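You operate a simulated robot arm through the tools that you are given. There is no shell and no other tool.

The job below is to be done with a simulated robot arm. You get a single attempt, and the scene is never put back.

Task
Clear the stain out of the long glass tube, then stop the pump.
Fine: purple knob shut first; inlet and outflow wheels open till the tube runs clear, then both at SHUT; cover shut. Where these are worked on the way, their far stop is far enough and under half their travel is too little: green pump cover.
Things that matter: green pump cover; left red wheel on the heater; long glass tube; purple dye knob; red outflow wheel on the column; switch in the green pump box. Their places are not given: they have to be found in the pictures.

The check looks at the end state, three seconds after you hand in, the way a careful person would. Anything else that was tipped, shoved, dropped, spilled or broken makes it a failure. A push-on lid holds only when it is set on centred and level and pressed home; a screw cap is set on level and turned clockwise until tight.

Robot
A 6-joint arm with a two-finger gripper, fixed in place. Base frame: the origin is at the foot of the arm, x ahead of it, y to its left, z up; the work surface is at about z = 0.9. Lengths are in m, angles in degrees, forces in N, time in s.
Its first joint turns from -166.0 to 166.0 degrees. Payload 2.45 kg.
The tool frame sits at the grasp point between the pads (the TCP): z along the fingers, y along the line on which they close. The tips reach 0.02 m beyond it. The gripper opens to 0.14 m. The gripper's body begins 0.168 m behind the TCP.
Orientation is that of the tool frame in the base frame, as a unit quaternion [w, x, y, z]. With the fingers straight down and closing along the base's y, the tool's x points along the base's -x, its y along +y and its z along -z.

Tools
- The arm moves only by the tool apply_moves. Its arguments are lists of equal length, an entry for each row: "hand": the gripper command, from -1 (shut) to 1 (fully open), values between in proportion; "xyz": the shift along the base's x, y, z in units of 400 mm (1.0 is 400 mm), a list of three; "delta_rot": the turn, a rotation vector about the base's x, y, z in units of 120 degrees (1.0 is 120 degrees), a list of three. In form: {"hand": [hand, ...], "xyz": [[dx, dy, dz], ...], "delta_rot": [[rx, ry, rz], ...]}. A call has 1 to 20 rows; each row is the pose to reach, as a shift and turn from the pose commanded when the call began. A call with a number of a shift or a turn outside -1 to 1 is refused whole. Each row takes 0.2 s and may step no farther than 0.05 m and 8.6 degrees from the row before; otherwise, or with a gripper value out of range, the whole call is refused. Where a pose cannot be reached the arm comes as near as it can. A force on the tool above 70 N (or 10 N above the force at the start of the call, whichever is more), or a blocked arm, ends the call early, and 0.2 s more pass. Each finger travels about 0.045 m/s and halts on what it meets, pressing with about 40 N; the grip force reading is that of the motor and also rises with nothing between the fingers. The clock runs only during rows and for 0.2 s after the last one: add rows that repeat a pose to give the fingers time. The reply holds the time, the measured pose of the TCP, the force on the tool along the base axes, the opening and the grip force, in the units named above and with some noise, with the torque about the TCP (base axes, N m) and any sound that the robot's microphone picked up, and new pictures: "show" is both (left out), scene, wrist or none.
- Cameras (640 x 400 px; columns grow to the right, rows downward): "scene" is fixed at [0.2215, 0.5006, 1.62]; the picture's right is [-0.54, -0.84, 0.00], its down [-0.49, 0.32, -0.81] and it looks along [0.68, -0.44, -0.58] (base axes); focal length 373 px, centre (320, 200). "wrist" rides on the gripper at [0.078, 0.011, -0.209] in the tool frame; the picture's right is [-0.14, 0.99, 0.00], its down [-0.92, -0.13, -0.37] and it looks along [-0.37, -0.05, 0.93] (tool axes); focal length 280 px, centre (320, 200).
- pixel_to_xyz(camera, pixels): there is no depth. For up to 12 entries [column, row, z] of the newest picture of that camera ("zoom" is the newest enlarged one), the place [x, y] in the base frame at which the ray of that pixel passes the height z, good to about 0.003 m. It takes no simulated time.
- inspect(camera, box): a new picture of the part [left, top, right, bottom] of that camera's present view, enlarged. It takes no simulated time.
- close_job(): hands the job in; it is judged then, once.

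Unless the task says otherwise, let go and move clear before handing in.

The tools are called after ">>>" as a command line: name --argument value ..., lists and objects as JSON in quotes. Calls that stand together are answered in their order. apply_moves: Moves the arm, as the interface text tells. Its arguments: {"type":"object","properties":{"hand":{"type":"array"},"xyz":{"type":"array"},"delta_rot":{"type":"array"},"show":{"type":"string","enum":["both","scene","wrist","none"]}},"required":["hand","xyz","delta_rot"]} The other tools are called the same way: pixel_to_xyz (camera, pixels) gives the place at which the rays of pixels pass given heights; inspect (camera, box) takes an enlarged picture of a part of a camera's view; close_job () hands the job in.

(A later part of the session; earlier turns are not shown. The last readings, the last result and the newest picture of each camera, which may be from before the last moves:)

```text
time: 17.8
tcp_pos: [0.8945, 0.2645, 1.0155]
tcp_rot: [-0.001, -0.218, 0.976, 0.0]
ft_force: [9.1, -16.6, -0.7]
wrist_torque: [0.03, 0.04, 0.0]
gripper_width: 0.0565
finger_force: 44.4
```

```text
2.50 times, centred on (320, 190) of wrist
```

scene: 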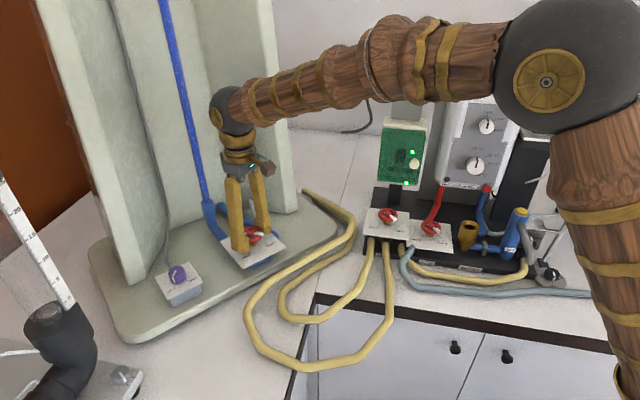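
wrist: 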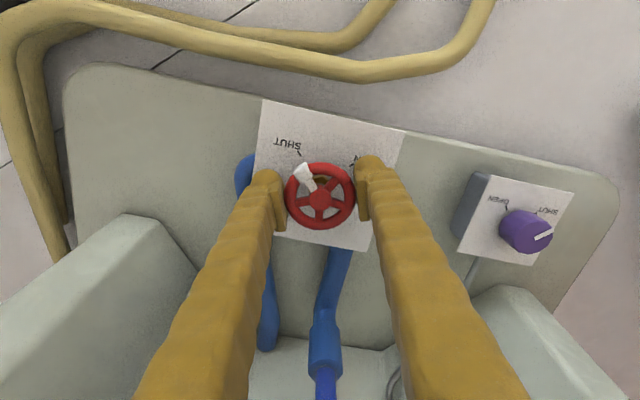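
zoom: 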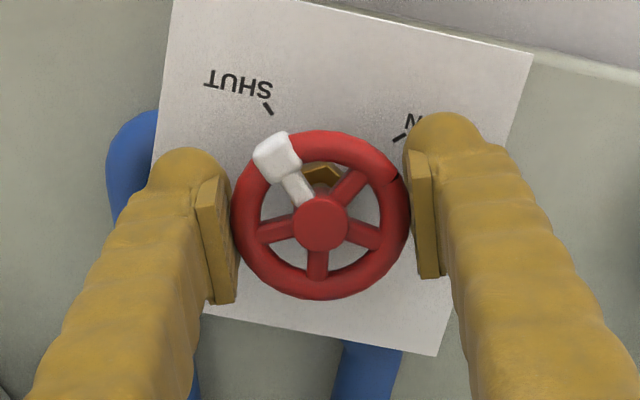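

The wheel is gripped at 0.0565 m on bare rim. I'll test a small turn directly from SHUT toward OPEN via the front (−z, clockwise from above).

>>> apply_moves --hand '[-0.4, -0.4, -0.4]' --xyz '[[0.001, -0.002, 0], [0.001, -0.002, 0], [0.001, -0.002, 0]]' --delta_rot '[[0, 0, -0.04], [0, 0, -0.08], [0, 0, -0.12]]' --show "wrist"

>>> inspect --camera "wrist" --box '[220, 110, 420, 270]'

```text
time: 18.6
tcp_pos: [0.8955, 0.2629, 1.0163]
tcp_rot: [0.001, -0.095, 0.996, 0.0]
ft_force: [1.9, -4.1, 7.5]
wrist_torque: [-0.02, -0.04, 1.39]
gripper_width: 0.056
finger_force: 44.7
```

wrist: 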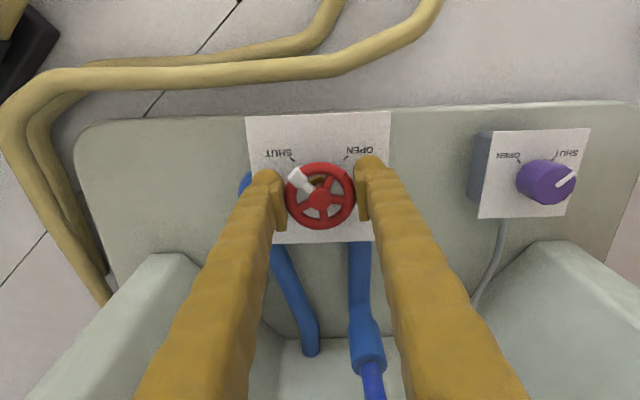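

```text
2.50 times, centred on (320, 190) of wrist
```

zoom: 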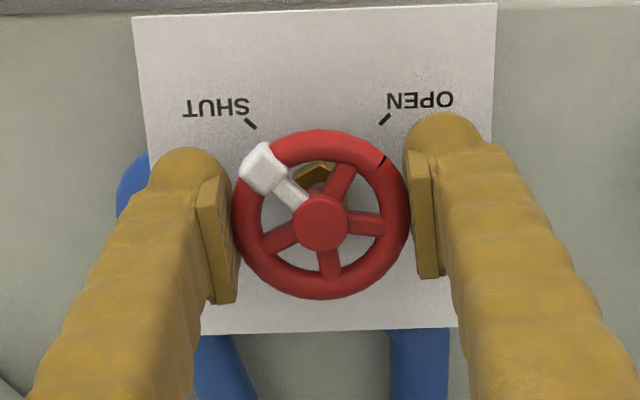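

The clockwise test was blocked (1.39 N·m torque and the wheel slipped in the fingers, white block still at SHUT). Opening must be anticlockwise, the long way round, so I'll turn +z.

>>> apply_moves --hand '[-0.4, -0.4, -0.4, -0.4, -0.4, -0.4, -0.4]' --xyz '[[0, 0, 0], [0, 0, 0], [0, 0, 0], [0, 0, 0], [0, 0, 0], [0, 0, 0], [0, 0, 0]]' --delta_rot '[[0, 0, 0.07], [0, 0, 0.14], [0, 0, 0.21], [0, 0, 0.28], [0, 0, 0.35], [0, 0, 0.42], [0, 0, 0.49]]' --show "wrist"

>>> inspect --camera "wrist" --box '[220, 110, 420, 270]'

```text
time: 20.2
tcp_pos: [0.8955, 0.2625, 1.015]
tcp_rot: [0.0, -0.573, 0.82, 0.0]
ft_force: [2.9, -13.5, 16.8]
wrist_torque: [0.19, -0.05, -0.06]
gripper_width: 0.0559
finger_force: 45.0
```

wrist: 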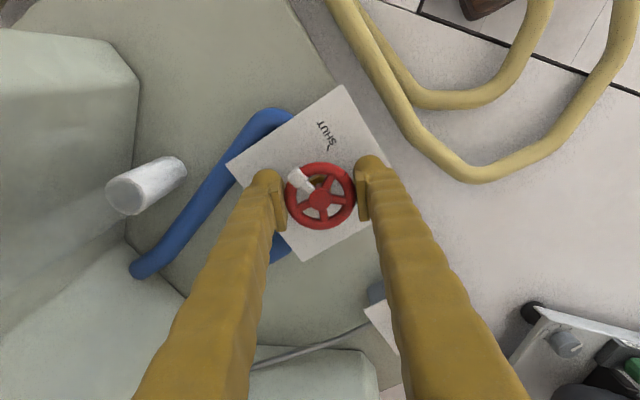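

```text
2.50 times, centred on (320, 190) of wrist
```

zoom: 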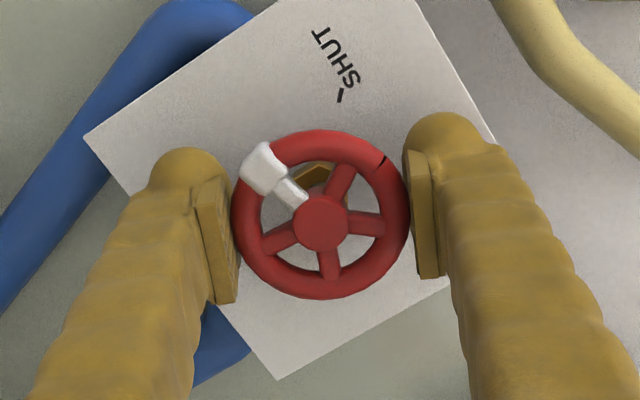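

The wheel turned about 59° with the gripper at low torque, so anticlockwise is the opening direction. The white overflow elbow near (0.99, 0.205, 1.22) limits how far the wrist camera may swing, so I'll go to about +100°, then lift and regrip from the other side.

>>> apply_moves --hand '[-0.4, -0.4, -0.4, -0.4]' --xyz '[[0, -0.001, -0.002], [0, -0.001, -0.003], [0, -0.001, -0.003], [0, -0.001, -0.003]]' --delta_rot '[[0, 0, 0.0625], [0, 0, 0.125], [0, 0, 0.1875], [0, 0, 0.25]]'

>>> inspect --camera "wrist" --box '[220, 110, 420, 270]'

>>> inspect --camera "scene" --box '[170, 80, 310, 280]'

```text
time: 21.2
tcp_pos: [0.8961, 0.2636, 1.0161]
tcp_rot: [0.0, 0.766, -0.643, 0.001]
ft_force: [27.5, -12.6, 35.7]
wrist_torque: [0.3, 0.04, -0.02]
gripper_width: 0.0558
finger_force: 45.0
```

scene: 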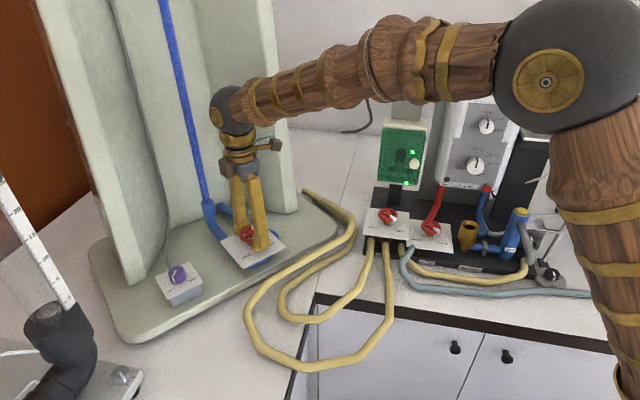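
wrist: 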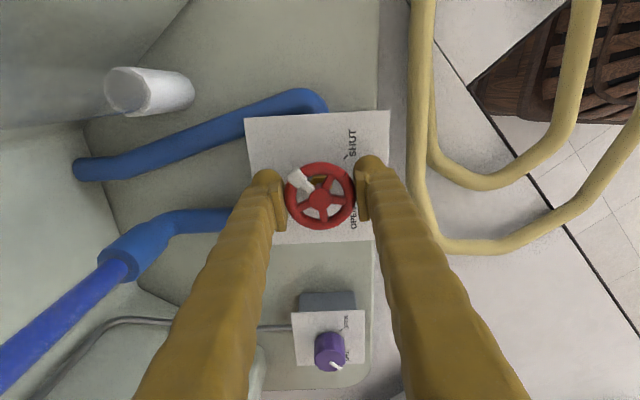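

```text
2.50 times, centred on (320, 190) of wrist
```

zoom: 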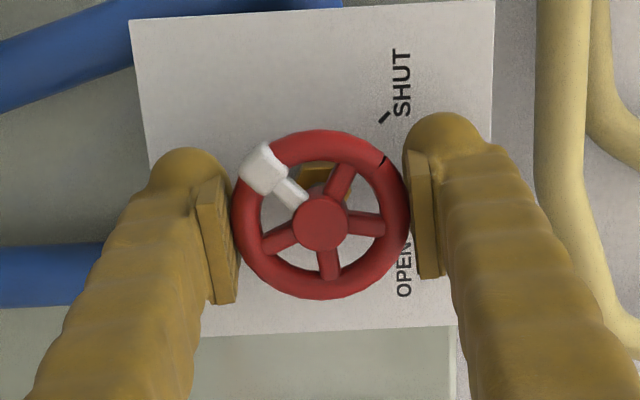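

```text
2.00 times, centred on (240, 180) of scene
```

zoom: 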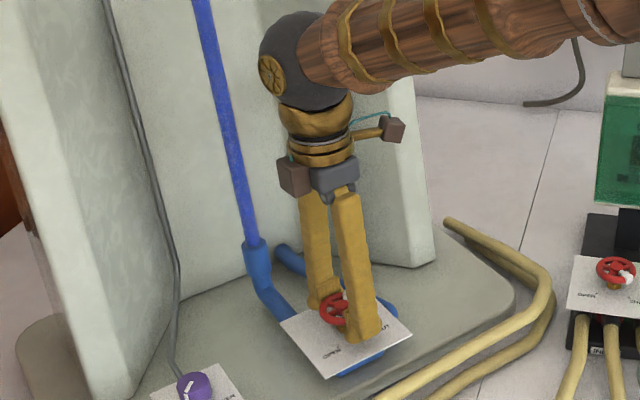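

The wheel has turned about 89° so far (white block now on the +y side). I'll release, lift above the rim and swing the wrist back to regrip from the other side.

>>> apply_moves --hand '[-0.1, 0.1, 0.2, 0.3, 0.4, 0.4, 0.4, 0.4, 0.4, 0.4, 0.4, 0.4, 0.4, 0.4, 0.4, 0.4, 0.4, 0.4]' --xyz '[[0, 0, 0], [0, 0, 0], [0.002, 0, 0.05], [0.004, 0, 0.12], [0.004, 0, 0.12], [0.004, 0, 0.12], [0.004, 0, 0.12], [0.004, 0, 0.12], [0.004, 0, 0.12], [0.004, 0, 0.12], [0.004, 0, 0.12], [0.004, 0, 0.12], [0.004, 0, 0.12], [0.004, 0, 0.12], [0.004, 0, 0.12], [0.004, 0, 0.12], [0.004, 0, 0.12], [0.004, 0, 0.12]]' --delta_rot '[[0, 0, 0], [0, 0, 0], [0, 0, 0], [0, 0, 0], [0, 0, -0.07], [0, 0, -0.14], [0, 0, -0.21], [0, 0, -0.28], [0, 0, -0.35], [0, 0, -0.42], [0, 0, -0.49], [0, 0, -0.56], [0, 0, -0.63], [0, 0, -0.7], [0, 0, -0.77], [0, 0, -0.84], [0, 0, -0.91], [0, 0, -0.98]]'

>>> inspect --camera "wrist" --box '[220, 110, 420, 270]'

```text
time: 25.0
tcp_pos: [0.8966, 0.2621, 1.0632]
tcp_rot: [0.0, 0.157, 0.988, 0.0]
ft_force: [0.3, -0.5, -0.1]
wrist_torque: [0.03, 0.01, 0.0]
gripper_width: 0.0979
finger_force: 0.0
```

scene: 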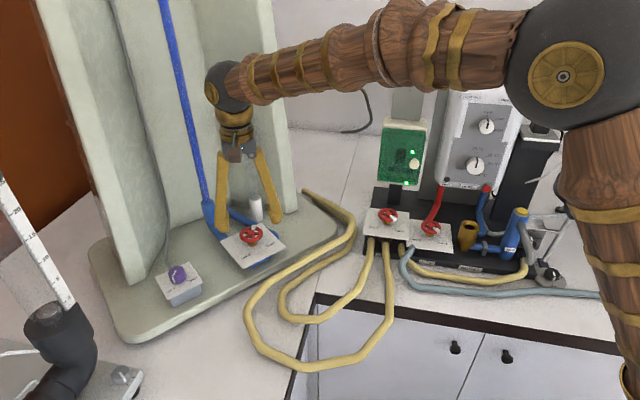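
wrist: 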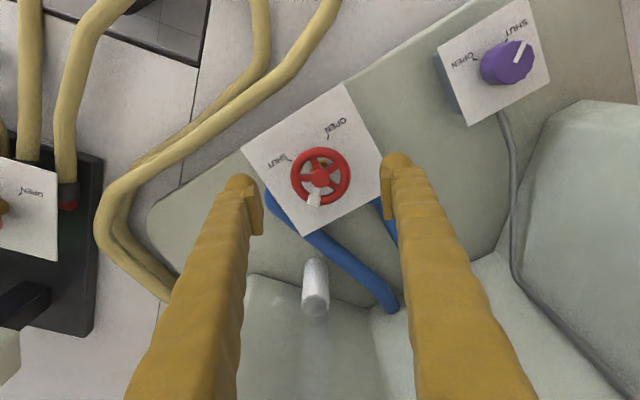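

```text
2.50 times, centred on (320, 190) of wrist
```

zoom: 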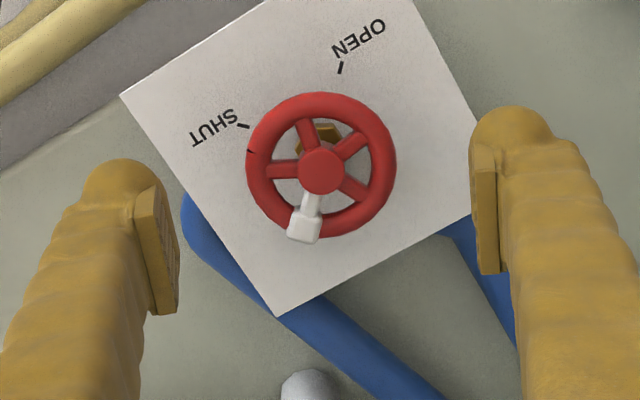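

The wheel stayed where I left it, with the white block now at zoom (303,225). I'll finish swinging to −80°, descend and regrip.

>>> apply_moves --hand '[0.4, 0.4, 0.4, 0.4, 0.4, 0.4, 0.4, 0.4, 0.4, 0.4, 0.1, -0.2, -0.4, -0.4, -0.4]' --xyz '[[0, 0, 0], [0, 0, 0], [0, 0, 0], [0, 0, 0], [0, 0, 0], [0, 0, 0], [0, 0, 0], [0, 0, 0], [0, 0, -0.06], [0, 0, -0.118], [0, 0, -0.118], [0, 0, -0.118], [0, 0, -0.118], [0, 0, -0.118], [0, 0, -0.118]]' --delta_rot '[[0, 0, -0.065], [0, 0, -0.13], [0, 0, -0.195], [0, 0, -0.26], [0, 0, -0.325], [0, 0, -0.39], [0, 0, -0.455], [0, 0, -0.52], [0, 0, -0.52], [0, 0, -0.52], [0, 0, -0.52], [0, 0, -0.52], [0, 0, -0.52], [0, 0, -0.52], [0, 0, -0.52]]' --show "wrist"

>>> inspect --camera "wrist" --box '[220, 110, 420, 270]'

```text
time: 28.2
tcp_pos: [0.8971, 0.2612, 1.0153]
tcp_rot: [0.001, 0.645, 0.764, 0.0]
ft_force: [0.3, -0.6, -2.0]
wrist_torque: [0.01, -0.02, 0.0]
gripper_width: 0.0561
finger_force: 44.8
```

wrist: 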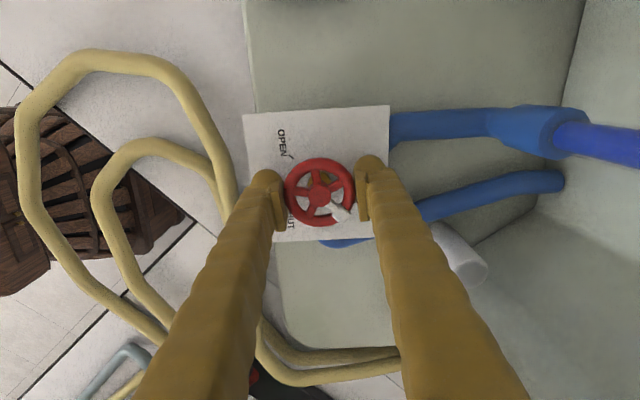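

```text
2.50 times, centred on (320, 190) of wrist
```

zoom: 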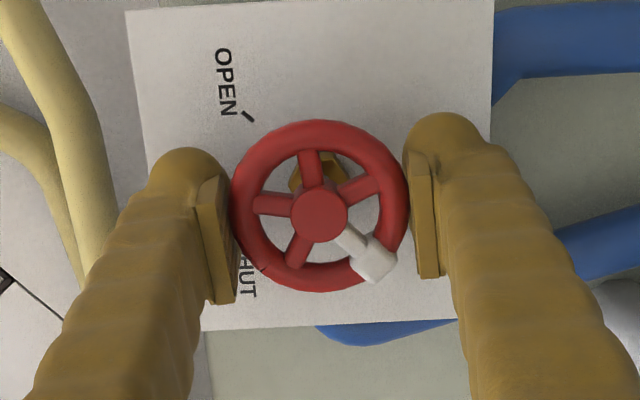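

Regripped with almost no side load; the hub sits about 2.5 mm toward +y of the TCP, so I'll correct that while turning on anticlockwise.

>>> apply_moves --hand '[-0.4, -0.4, -0.4, -0.4, -0.4, -0.4, -0.4, -0.4, -0.4, -0.4, -0.4, -0.4]' --xyz '[[-0.001, 0.005, 0], [-0.001, 0.005, 0], [-0.001, 0.005, 0], [-0.001, 0.005, 0], [-0.001, 0.005, 0], [-0.001, 0.005, 0], [-0.001, 0.005, 0], [-0.001, 0.005, 0], [-0.001, 0.005, 0], [-0.001, 0.005, 0], [-0.001, 0.005, 0], [-0.001, 0.005, 0]]' --delta_rot '[[0, 0, 0], [0, 0, 0.07], [0, 0, 0.14], [0, 0, 0.21], [0, 0, 0.28], [0, 0, 0.35], [0, 0, 0.42], [0, 0, 0.49], [0, 0, 0.56], [0, 0, 0.63], [0, 0, 0.7], [0, 0, 0.77]]' --show "wrist"

>>> inspect --camera "wrist" --box '[220, 110, 420, 270]'

```text
time: 30.8
tcp_pos: [0.8955, 0.2642, 1.0147]
tcp_rot: [-0.001, -0.106, 0.994, 0.0]
ft_force: [-8.7, -33.7, -9.2]
wrist_torque: [0.26, -0.15, 0.0]
gripper_width: 0.0555
finger_force: 45.0
```

wrist: 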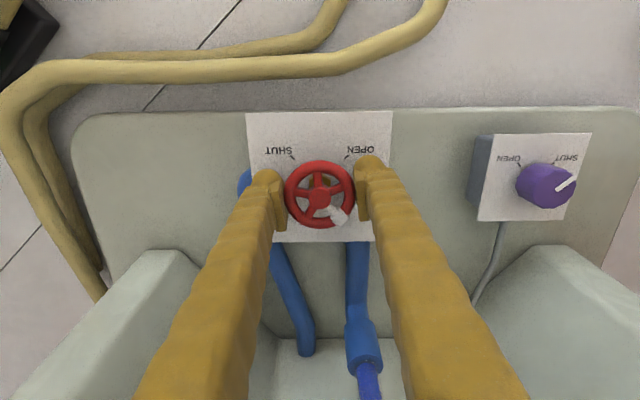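

```text
2.50 times, centred on (320, 190) of wrist
```

zoom: 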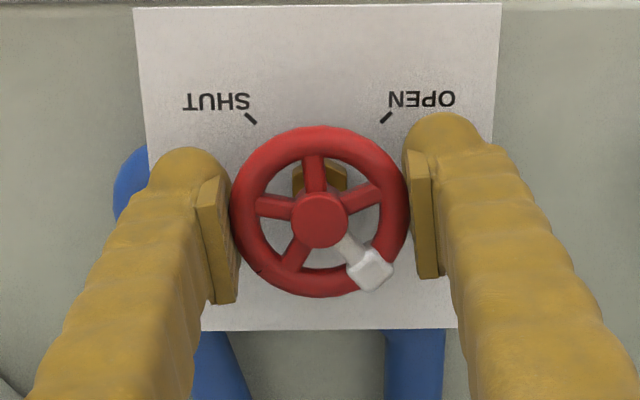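

The wheel is now about 180° from SHUT (white block at zoom (370,268)). I'll continue about 88° more toward the OPEN stop.

>>> apply_moves --hand '[-0.4, -0.4, -0.4, -0.4, -0.4, -0.4, -0.4, -0.4, -0.4]' --xyz '[[0, -0.002, 0], [0, -0.002, 0], [0, -0.002, 0], [0, -0.002, 0], [0, -0.002, 0], [0, -0.002, 0], [0, -0.002, 0], [0, -0.002, 0], [0, -0.002, 0]]' --delta_rot '[[0, 0, 0.07], [0, 0, 0.14], [0, 0, 0.21], [0, 0, 0.28], [0, 0, 0.35], [0, 0, 0.42], [0, 0, 0.49], [0, 0, 0.56], [0, 0, 0.63]]' --show "wrist"

>>> inspect --camera "wrist" --box '[220, 110, 420, 270]'

```text
time: 32.8
tcp_pos: [0.8952, 0.2643, 1.0143]
tcp_rot: [0.0, -0.693, 0.721, 0.0]
ft_force: [-29.7, -3.0, -19.7]
wrist_torque: [0.06, -0.3, -0.04]
gripper_width: 0.0557
finger_force: 44.9
```

wrist: 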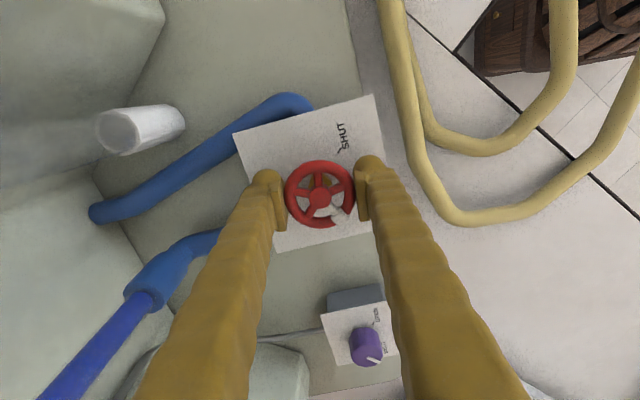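

```text
2.50 times, centred on (320, 190) of wrist
```

zoom: 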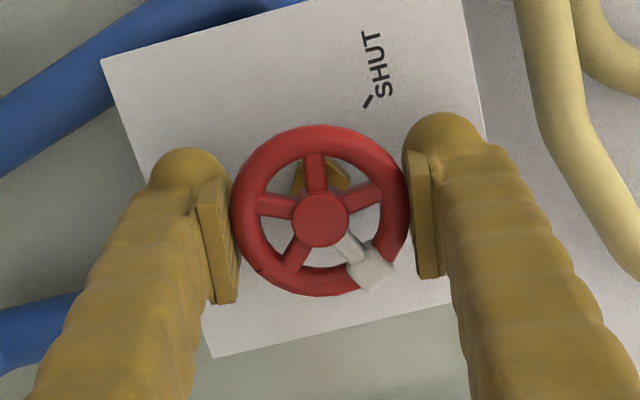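

The white block is now near the OPEN side, at roughly 255° of turn. I'll nudge another 12° to reach the stop.

>>> apply_moves --hand '[-0.4, -0.4, -0.4]' --xyz '[[-0.002, 0, 0], [-0.002, 0, 0.001], [-0.002, 0, 0.001]]' --delta_rot '[[0, 0, 0.05], [0, 0, 0.1], [0, 0, 0.12]]'

>>> inspect --camera "wrist" --box '[220, 110, 420, 270]'

```text
time: 33.6
tcp_pos: [0.8945, 0.2635, 1.0145]
tcp_rot: [0.0, 0.778, -0.629, 0.0]
ft_force: [-10.6, 12.7, -31.9]
wrist_torque: [-0.03, -0.17, -0.04]
gripper_width: 0.0557
finger_force: 44.7
```

scene: 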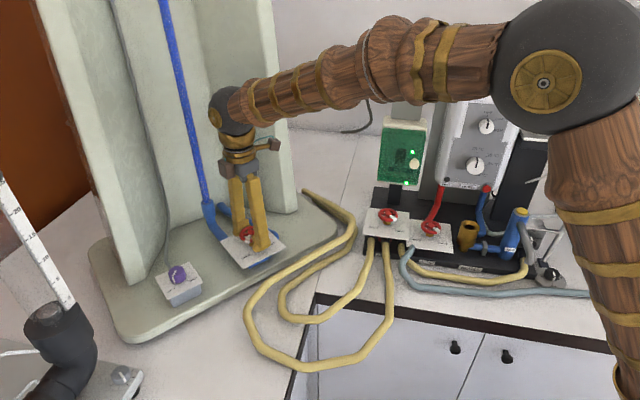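
wrist: 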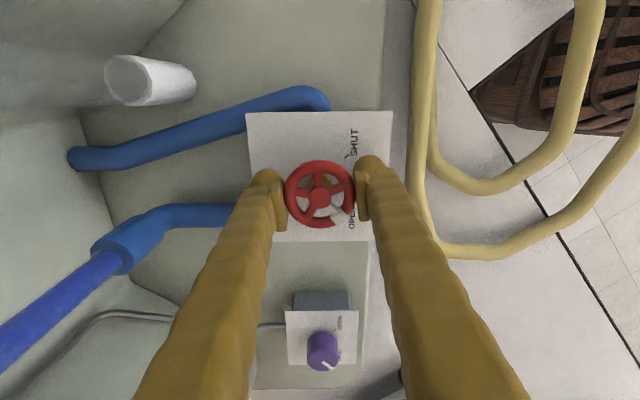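

```text
2.50 times, centred on (320, 190) of wrist
```

zoom: 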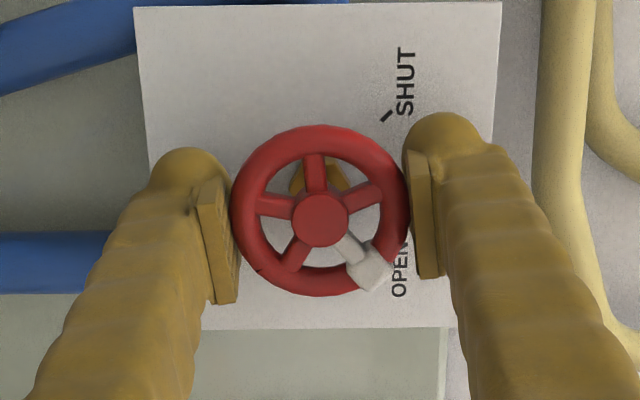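

The outflow wheel has turned about 269°, with its white block by the OPEN label, so it is open. I'll release, rise, and move over to the heater's left wheel with the wrist swung back.

>>> apply_moves --hand '[-0.1, 0.1, 0.2, 0.3, 0.5, 0.7, 0.9, 1, 1, 1, 1, 1, 1, 1, 1, 1, 1]' --xyz '[[0, 0, 0], [0, 0, 0], [0, 0, 0.08], [0, 0, 0.2], [-0.023, -0.069, 0.24], [-0.046, -0.138, 0.28], [-0.069, -0.207, 0.32], [-0.092, -0.276, 0.36], [-0.115, -0.345, 0.4], [-0.138, -0.414, 0.44], [-0.161, -0.483, 0.48], [-0.184, -0.552, 0.52], [-0.207, -0.621, 0.56], [-0.23, -0.69, 0.6], [-0.253, -0.759, 0.64], [-0.276, -0.828, 0.68], [-0.299, -0.897, 0.7]]' --delta_rot '[[0, 0, 0], [0, 0, 0], [0, 0, 0], [0, 0, 0], [0, 0, -0.0655], [0, 0, -0.131], [0, 0, -0.1965], [0, 0, -0.262], [0, 0, -0.3275], [0, 0, -0.393], [0, 0, -0.4585], [0, 0, -0.524], [0, 0, -0.5895], [0, 0, -0.655], [0, 0, -0.7205], [0, 0, -0.786], [0, 0, -0.8515]]'

>>> inspect --camera "wrist" --box '[200, 80, 440, 300]'

>>> inspect --camera "scene" --box '[170, 80, 310, 280]'

```text
time: 37.2
tcp_pos: [0.7742, -0.0956, 1.2944]
tcp_rot: [0.0, 0.002, 1.0, 0.0]
ft_force: [0.5, 1.1, -0.1]
wrist_torque: [0.02, -0.04, -0.02]
gripper_width: 0.1397
finger_force: 0.1
```

scene: 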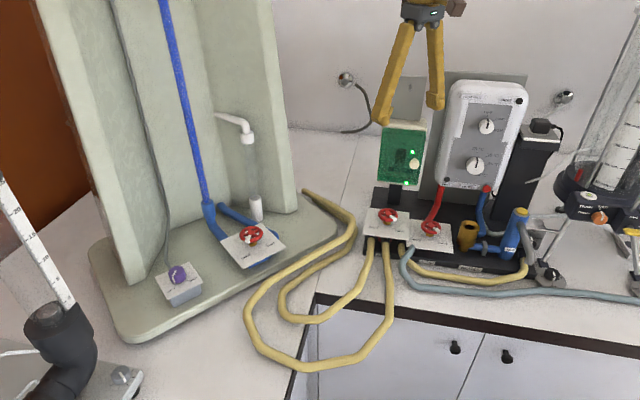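
wrist: 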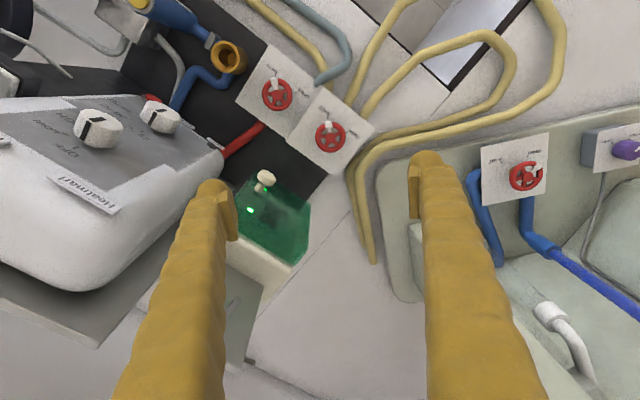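

```text
1.82 times, centred on (320, 190) of wrist
```

zoom: 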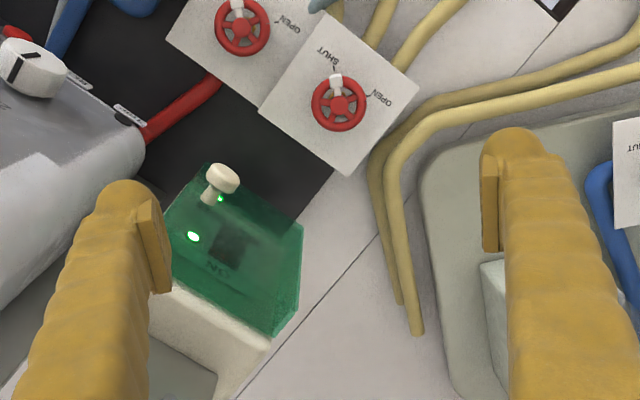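

```text
2.00 times, centred on (240, 180) of scene
```

zoom: 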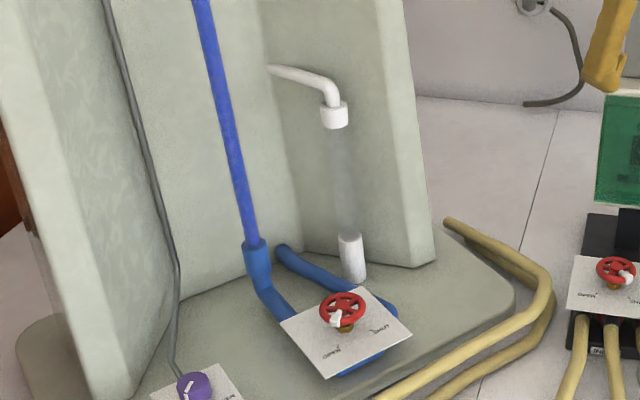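

The outflow wheel's block is at OPEN (scene zoom (337,318)). The inlet wheel is between the fingers' view at wrist zoom (342,103) with its block at SHUT. I'll triangulate it and the pump box points.

>>> pixel_to_xyz --camera "wrist" --pixels '[[332.1, 136.7, 0.95], [332.1, 136.7, 1.05], [324.4, 85.6, 0.95], [324.4, 85.6, 1.05], [373.8, 126.8, 0.95], [373.8, 126.8, 1.05], [334.8, 177.4, 0.95], [334.8, 177.4, 1.05], [285.9, 140.5, 0.95], [285.9, 140.5, 1.05]]'

>>> pixel_to_xyz --camera "scene" --pixels '[[389.4, 212, 0.95], [389.4, 212, 1.05], [407, 240, 0.95], [407, 240, 1.05], [363.2, 233.7, 0.95], [363.2, 233.7, 1.05], [367.7, 207.5, 0.95], [367.7, 207.5, 1.05], [409.3, 212, 0.95], [409.3, 212, 1.05]]'

>>> inspect --camera "wrist" --box '[200, 150, 340, 280]'

>>> inspect --camera "scene" --box '[360, 100, 450, 200]'

```text
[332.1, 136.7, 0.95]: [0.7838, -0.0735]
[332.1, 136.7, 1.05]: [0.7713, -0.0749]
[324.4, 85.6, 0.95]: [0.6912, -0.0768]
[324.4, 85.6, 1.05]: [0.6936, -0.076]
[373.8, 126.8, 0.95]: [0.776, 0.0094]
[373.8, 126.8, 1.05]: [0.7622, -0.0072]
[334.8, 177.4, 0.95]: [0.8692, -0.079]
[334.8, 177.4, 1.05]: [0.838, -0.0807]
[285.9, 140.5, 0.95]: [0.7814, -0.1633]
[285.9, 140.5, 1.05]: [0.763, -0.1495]
```

```text
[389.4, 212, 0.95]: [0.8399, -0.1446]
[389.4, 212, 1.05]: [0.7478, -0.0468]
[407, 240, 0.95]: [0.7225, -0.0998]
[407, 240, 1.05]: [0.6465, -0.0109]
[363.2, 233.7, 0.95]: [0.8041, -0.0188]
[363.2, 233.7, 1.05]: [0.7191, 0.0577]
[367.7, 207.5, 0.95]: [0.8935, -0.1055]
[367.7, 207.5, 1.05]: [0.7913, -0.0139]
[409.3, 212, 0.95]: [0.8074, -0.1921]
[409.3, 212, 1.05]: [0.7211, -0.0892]
```

```text
3.08 times, centred on (270, 215) of wrist
```

zoom: 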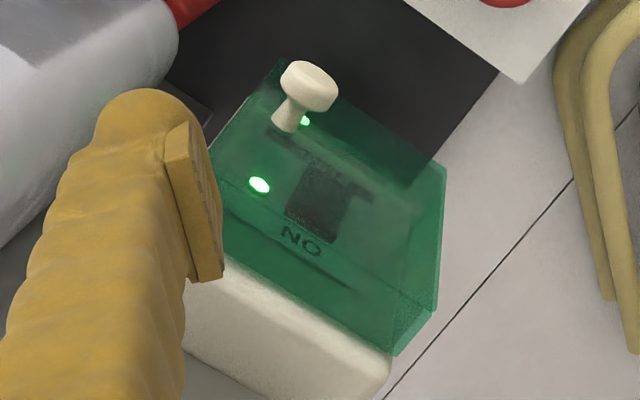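

```text
4.00 times, centred on (405, 150) of scene
```

zoom: 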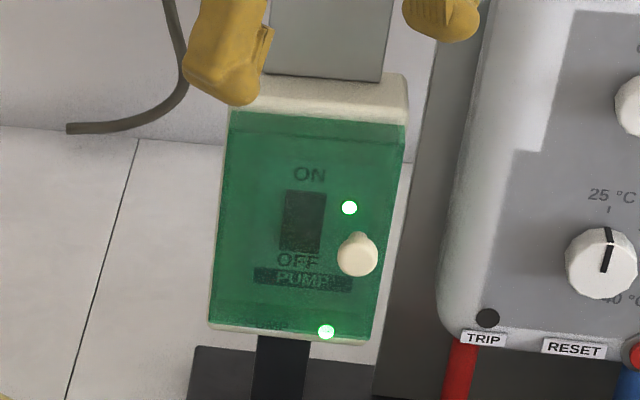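

The inlet wheel hub is near (0.775, -0.0745, 1.021), on a level plate at z ≈ 0.984 turned 45°. I'll triangulate the pump box to check clearance for the gripper body and camera.

>>> pixel_to_xyz --camera "scene" --pixels '[[414.3, 163.3, 1.1], [414.3, 163.3, 1.2], [377.5, 182.5, 1.1], [377.5, 182.5, 1.0], [382.5, 127, 1.2], [382.5, 127, 1.1], [426.8, 131.3, 1.2], [426.8, 131.3, 1.1], [417, 186.3, 1.1], [417, 186.3, 1.0]]'

>>> pixel_to_xyz --camera "wrist" --pixels '[[266.8, 177.7, 1.1], [266.8, 177.7, 1.2], [311.2, 203.6, 1.1], [311.2, 203.6, 1.0], [308, 250.7, 1.2], [308, 250.7, 1.1], [294.4, 265.3, 1.2], [294.4, 265.3, 1.1], [258, 172, 1.1], [258, 172, 1.0], [293, 273, 1.2], [293, 273, 1.1]]'

```text
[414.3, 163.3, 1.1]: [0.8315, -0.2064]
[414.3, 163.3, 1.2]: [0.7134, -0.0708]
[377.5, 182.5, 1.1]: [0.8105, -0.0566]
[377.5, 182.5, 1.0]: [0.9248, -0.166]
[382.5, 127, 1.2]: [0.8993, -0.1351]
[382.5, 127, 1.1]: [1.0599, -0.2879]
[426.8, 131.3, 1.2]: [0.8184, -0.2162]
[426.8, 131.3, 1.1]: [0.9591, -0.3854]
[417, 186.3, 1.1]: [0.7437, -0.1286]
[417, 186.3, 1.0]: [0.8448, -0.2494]
```

```text
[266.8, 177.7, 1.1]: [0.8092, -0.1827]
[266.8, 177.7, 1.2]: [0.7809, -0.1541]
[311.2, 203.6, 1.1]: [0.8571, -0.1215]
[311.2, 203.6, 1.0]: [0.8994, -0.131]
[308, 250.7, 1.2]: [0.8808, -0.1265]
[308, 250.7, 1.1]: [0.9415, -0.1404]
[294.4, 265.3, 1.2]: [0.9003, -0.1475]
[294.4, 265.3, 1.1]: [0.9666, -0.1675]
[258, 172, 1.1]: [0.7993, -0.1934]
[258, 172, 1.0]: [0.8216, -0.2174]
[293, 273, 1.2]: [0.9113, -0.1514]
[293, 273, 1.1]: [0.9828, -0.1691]
```

The pump cover's face is a vertical plane about 0.11 m behind this wheel, and its knob is near (0.80, -0.176, 1.12), so turning the wheel with θ between −90° and +90° stays clear. I'll descend above the inlet wheel to check centring.

>>> apply_moves --hand '[0.9, 0.8, 0.6, 0.45, 0.45, 0.45, 0.45]' --xyz '[[0, 0.02, -0.09], [0, 0.04, -0.18], [-0.0015, 0.052, -0.28], [-0.0015, 0.052, -0.38], [-0.0015, 0.052, -0.48], [-0.0015, 0.052, -0.56], [-0.0015, 0.052, -0.59]]' --delta_rot '[[0, 0, 0], [0, 0, 0], [0, 0, 0], [0, 0, 0], [0, 0, 0], [0, 0, 0], [0, 0, 0]]'

>>> inspect --camera "wrist" --box '[220, 90, 420, 250]'

>>> inspect --camera "scene" --box '[320, 130, 480, 260]'

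```text
time: 38.8
tcp_pos: [0.7759, -0.0742, 1.0586]
tcp_rot: [0.001, 0.001, 1.0, 0.0]
ft_force: [-0.3, 0.0, -0.9]
wrist_torque: [-0.01, -0.01, 0.0]
gripper_width: 0.1013
finger_force: 0.0
```

scene: 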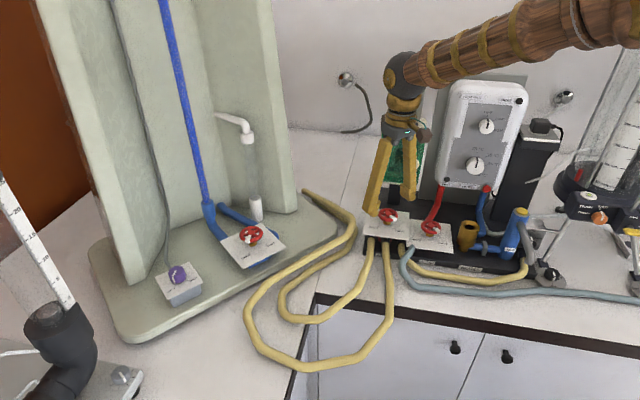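
wrist: 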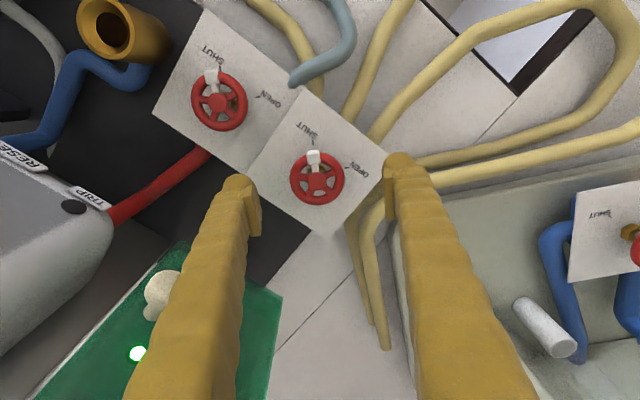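

```text
2.50 times, centred on (320, 170) of wrist
```

zoom: 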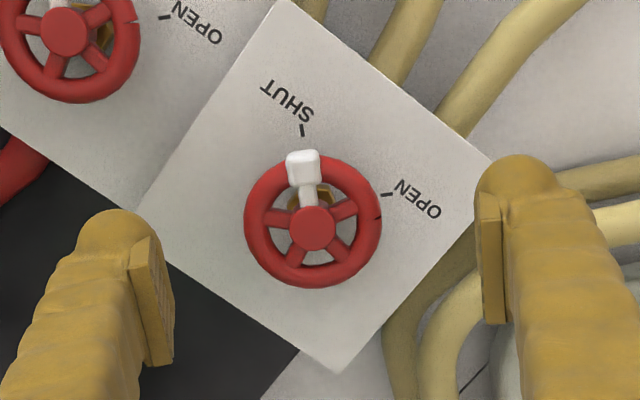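

```text
3.08 times, centred on (400, 195) of scene
```

zoom: 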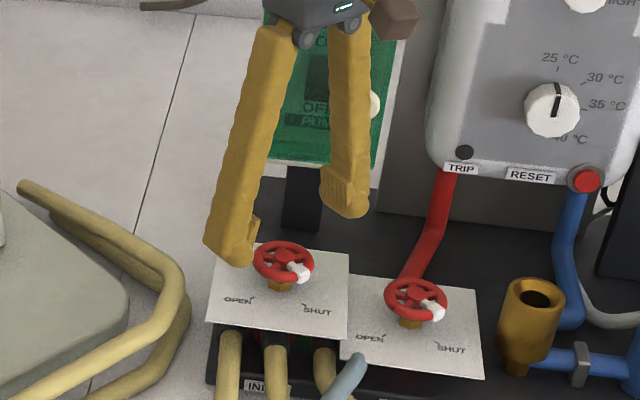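

The wheel hub is about 2.5 mm toward −y of the TCP (zoom (313,227)), and its white block is at 191°, clear of the pads. I'll correct, descend and grip.

>>> apply_moves --hand '[0.45, 0.45, 0.45, 0.1, -0.2, -0.4, -0.4, -0.4]' --xyz '[[0, -0.006, -0.04], [0, -0.006, -0.09], [0, -0.006, -0.1125], [0, -0.006, -0.1125], [0, -0.006, -0.1125], [0, -0.006, -0.1125], [0, -0.006, -0.1125], [0, -0.006, -0.1125]]' --delta_rot '[[0, 0, 0], [0, 0, 0], [0, 0, 0], [0, 0, 0], [0, 0, 0], [0, 0, 0], [0, 0, 0], [0, 0, 0]]'

>>> inspect --camera "wrist" --box '[220, 110, 420, 270]'

```text
time: 40.6
tcp_pos: [0.7743, -0.0778, 1.0137]
tcp_rot: [-0.001, 0.002, 1.0, 0.0]
ft_force: [-0.9, -24.0, -2.0]
wrist_torque: [-0.26, 0.03, -0.07]
gripper_width: 0.0526
finger_force: 42.3
```

scene: 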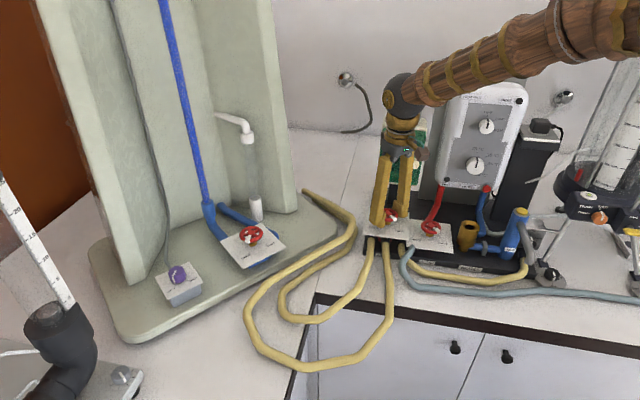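
wrist: 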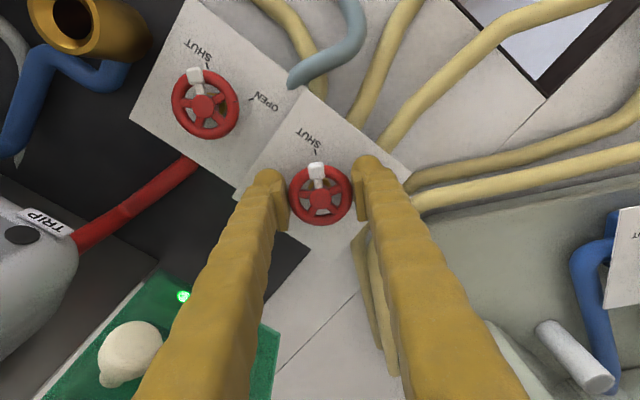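

```text
2.50 times, centred on (320, 190) of wrist
```

zoom: 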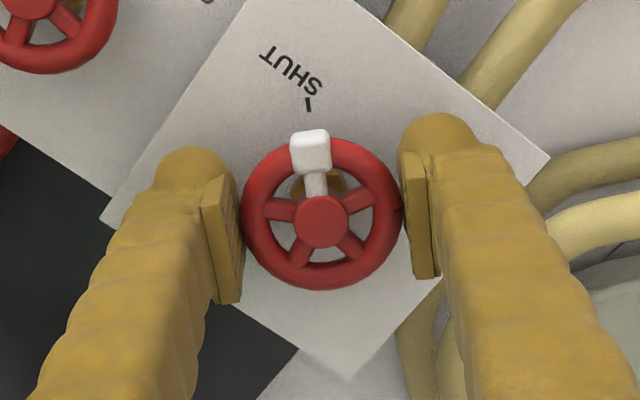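

Gripped on bare rim at 0.0526 m. I'll relieve the −24 N in y and turn anticlockwise about 90°.

>>> apply_moves --hand '[-0.4, -0.4, -0.4, -0.4, -0.4, -0.4, -0.4, -0.4, -0.4, -0.4, -0.4, -0.4]' --xyz '[[0, -0.0025, 0], [0, -0.0025, 0], [0, -0.0025, 0], [0, -0.0025, 0], [0, -0.0025, 0], [0, -0.0025, 0], [0, -0.0025, 0], [0, -0.0025, 0], [0, -0.0025, 0], [0, -0.0025, 0], [0, -0.0025, 0], [0, -0.0025, 0]]' --delta_rot '[[0, 0, 0], [0, 0, 0.068], [0, 0, 0.136], [0, 0, 0.204], [0, 0, 0.272], [0, 0, 0.34], [0, 0, 0.408], [0, 0, 0.476], [0, 0, 0.544], [0, 0, 0.612], [0, 0, 0.68], [0, 0, 0.75]]'

>>> inspect --camera "wrist" --box '[220, 110, 420, 270]'

```text
time: 42.9
tcp_pos: [0.7781, -0.0781, 1.0146]
tcp_rot: [0.002, -0.618, 0.786, -0.001]
ft_force: [13.8, -0.7, -10.5]
wrist_torque: [-0.06, -0.14, 0.02]
gripper_width: 0.0523
finger_force: 45.3
stopped in row 11: the force on the tool passed its limit at 71 N (the readings are from after the stop); the commanded pose is now the measured one
```

scene: 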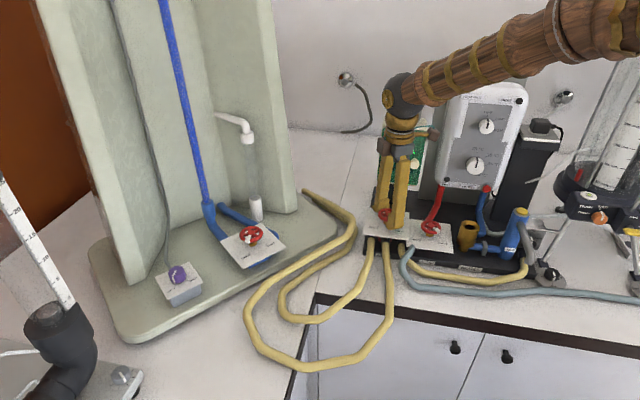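
wrist: 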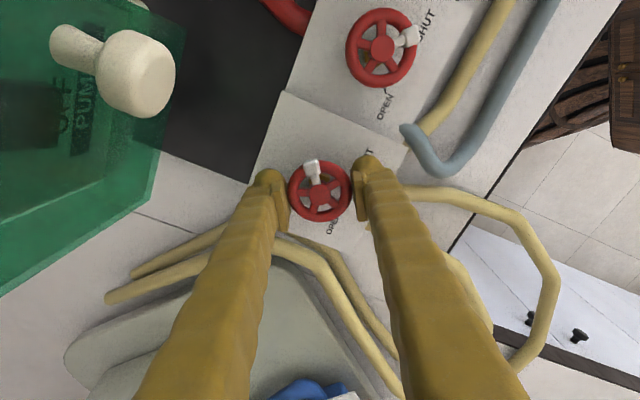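

```text
2.50 times, centred on (320, 190) of wrist
```

zoom: 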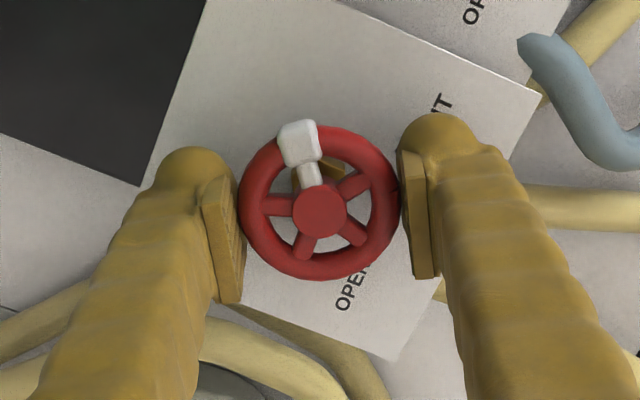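

The call stopped on a force spike at 71 N after about 76° of turn; the hub now appears off-centre (zoom (319,208)). I'll compare the heater's position in the scene with the earlier enlargement before going on.

>>> inspect --camera "scene" --box '[320, 130, 480, 260]'

>>> inspect --camera "scene" --box '[430, 70, 640, 300]'

```text
3.08 times, centred on (400, 195) of scene
```

zoom: 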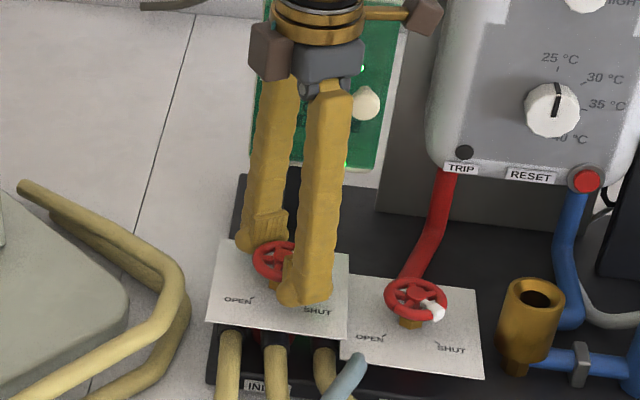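

```text
1.74 times, centred on (535, 185) of scene
```

zoom: 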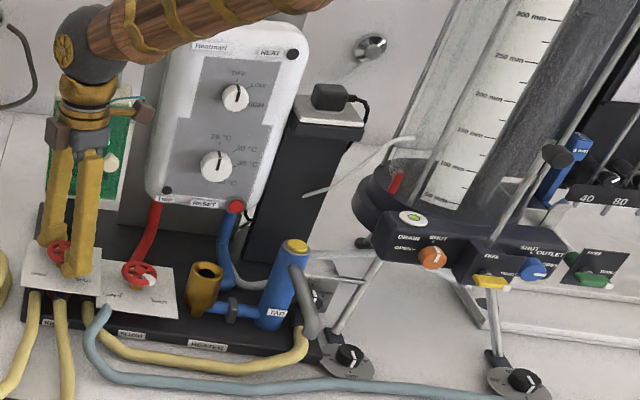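

The heater has not moved (plates at the same pixels as before), so the wheel itself is fine. I'll check where the hub lies relative to the TCP from the present picture.

>>> pixel_to_xyz --camera "wrist" --pixels '[[319.6, 193.2, 1.023], [320, 198.8, 1.023], [320, 195, 1.0146]]'

>>> apply_moves --hand '[-0.4]' --xyz '[[0, 0, 0]]' --delta_rot '[[0, 0, 0]]' --show "wrist"

>>> inspect --camera "wrist" --box '[220, 110, 420, 270]'

```text
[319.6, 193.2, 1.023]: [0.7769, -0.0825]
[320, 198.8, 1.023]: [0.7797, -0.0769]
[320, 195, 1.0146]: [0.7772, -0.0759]
```

```text
time: 43.3
tcp_pos: [0.7774, -0.077, 1.0149]
tcp_rot: [0.002, -0.618, 0.786, 0.0]
ft_force: [20.6, -2.9, -15.3]
wrist_torque: [-0.05, -0.22, 0.0]
gripper_width: 0.0524
finger_force: 44.7
```

wrist: 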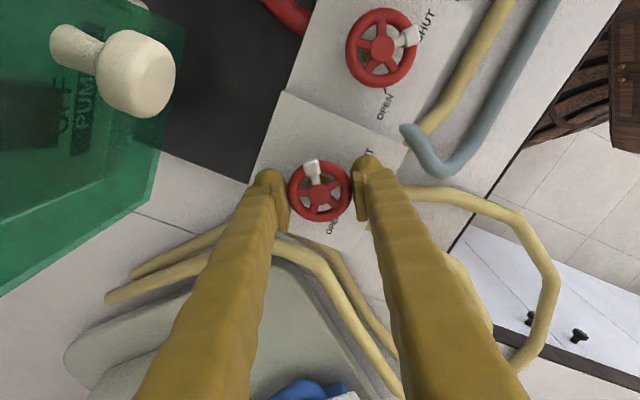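

```text
2.50 times, centred on (320, 190) of wrist
```

zoom: 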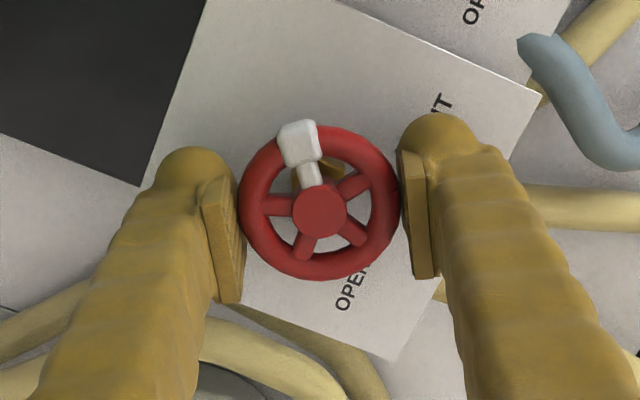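

The geometry is consistent if this hub is lower (z ≈ 1.012), which puts its axis at about (0.778, -0.0778), where the TCP now sits. I'll finish this stroke to about 90°.

>>> apply_moves --hand '[-0.4, -0.4]' --xyz '[[0.002, -0.001, -0.001], [0.002, -0.001, -0.002]]' --delta_rot '[[0, 0, 0.06], [0, 0, 0.12]]' --show "none"

```text
time: 43.9
tcp_pos: [0.778, -0.0771, 1.0149]
tcp_rot: [-0.002, 0.711, -0.703, 0.0]
ft_force: [1.6, 1.7, 5.7]
wrist_torque: [0.02, 0.19, 0.0]
gripper_width: 0.0522
finger_force: 44.6
```

Forces are near zero at θ ≈ 90°. I'll release, lift, and swing the wrist back 180° to regrip.

>>> apply_moves --hand '[-0.1, 0.1, 0.2, 0.3, 0.4, 0.4, 0.4, 0.4, 0.4, 0.4, 0.4, 0.4, 0.4, 0.4, 0.4, 0.4, 0.4, 0.4]' --xyz '[[0, 0, 0], [0, 0, 0], [0, 0, 0.05], [0, 0, 0.12], [0, 0, 0.12], [0, 0, 0.12], [0, 0, 0.12], [0, 0, 0.12], [0, 0, 0.12], [0, 0, 0.12], [0, 0, 0.12], [0, 0, 0.12], [0, 0, 0.12], [0, 0, 0.12], [0, 0, 0.12], [0, 0, 0.12], [0, 0, 0.12], [0, 0, 0.12]]' --delta_rot '[[0, 0, 0], [0, 0, 0], [0, 0, 0], [0, 0, 0], [0, 0, -0.07], [0, 0, -0.14], [0, 0, -0.21], [0, 0, -0.28], [0, 0, -0.35], [0, 0, -0.42], [0, 0, -0.49], [0, 0, -0.56], [0, 0, -0.63], [0, 0, -0.7], [0, 0, -0.77], [0, 0, -0.84], [0, 0, -0.91], [0, 0, -0.98]]' --show "none"

>>> apply_moves --hand '[0.4, 0.4, 0.4, 0.4, 0.4, 0.4, 0.4, 0.4, 0.4, 0.4, 0.1, -0.2, -0.4, -0.4, -0.4]' --xyz '[[0, 0, 0], [0, 0, 0], [0, 0, 0], [0, 0, 0], [0, 0, 0], [0, 0, 0], [0, 0, 0], [0, 0, 0], [0, 0, -0.06], [0, 0, -0.122], [0, 0, -0.122], [0, 0, -0.122], [0, 0, -0.122], [0, 0, -0.122], [0, 0, -0.122]]' --delta_rot '[[0, 0, -0.065], [0, 0, -0.13], [0, 0, -0.195], [0, 0, -0.26], [0, 0, -0.325], [0, 0, -0.39], [0, 0, -0.455], [0, 0, -0.52], [0, 0, -0.52], [0, 0, -0.52], [0, 0, -0.52], [0, 0, -0.52], [0, 0, -0.52], [0, 0, -0.52], [0, 0, -0.52]]'

>>> inspect --camera "wrist" --box '[220, 110, 420, 270]'

```text
time: 47.7
tcp_pos: [0.7775, -0.0767, 1.0616]
tcp_rot: [0.0, 0.234, 0.972, -0.002]
ft_force: [0.7, 0.0, -0.1]
wrist_torque: [0.0, 0.0, -0.01]
gripper_width: 0.0979
finger_force: 0.0
```

```text
time: 50.9
tcp_pos: [0.7787, -0.0783, 1.0121]
tcp_rot: [-0.001, 0.703, 0.711, -0.002]
ft_force: [-29.7, -1.0, 5.9]
wrist_torque: [0.01, 0.35, 0.02]
gripper_width: 0.0523
finger_force: 43.7
```

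scene: 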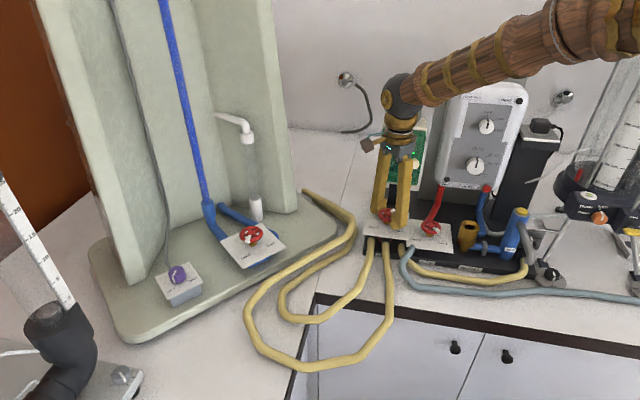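
wrist: 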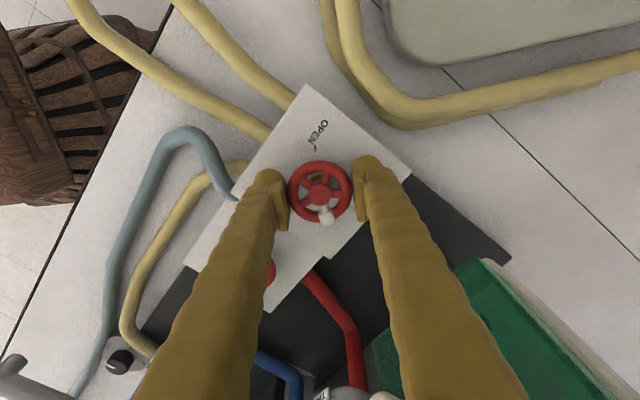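

```text
2.50 times, centred on (320, 190) of wrist
```

zoom: 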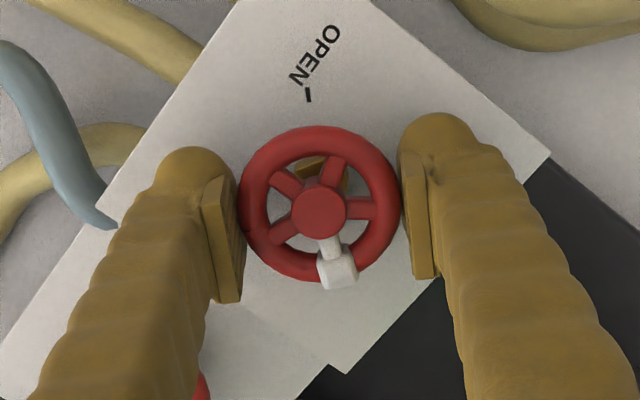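

Regripped at θ ≈ −90° with the hub centred (zoom (319,209)). I'll trim x by −1 mm and turn anticlockwise again.

>>> apply_moves --hand '[-0.4, -0.4, -0.4, -0.4, -0.4, -0.4, -0.4, -0.4, -0.4, -0.4, -0.4, -0.4]' --xyz '[[-0.0025, 0, 0], [-0.0025, 0, 0], [-0.0025, 0, 0], [-0.0025, 0, 0], [-0.0025, 0, 0], [-0.0025, 0, 0], [-0.0025, 0, 0], [-0.0025, 0, 0], [-0.0025, 0, 0], [-0.0025, 0, 0], [-0.0025, 0, 0], [-0.0025, 0, 0]]' --delta_rot '[[0, 0, 0], [0, 0, 0.07], [0, 0, 0.14], [0, 0, 0.21], [0, 0, 0.28], [0, 0, 0.35], [0, 0, 0.42], [0, 0, 0.49], [0, 0, 0.56], [0, 0, 0.63], [0, 0, 0.7], [0, 0, 0.77]]' --show "none"

```text
time: 53.5
tcp_pos: [0.7783, -0.0776, 1.014]
tcp_rot: [0.002, -0.028, 1.0, -0.002]
ft_force: [20.8, -13.2, -5.3]
wrist_torque: [-0.15, -0.32, 0.0]
gripper_width: 0.0519
finger_force: 44.9
```

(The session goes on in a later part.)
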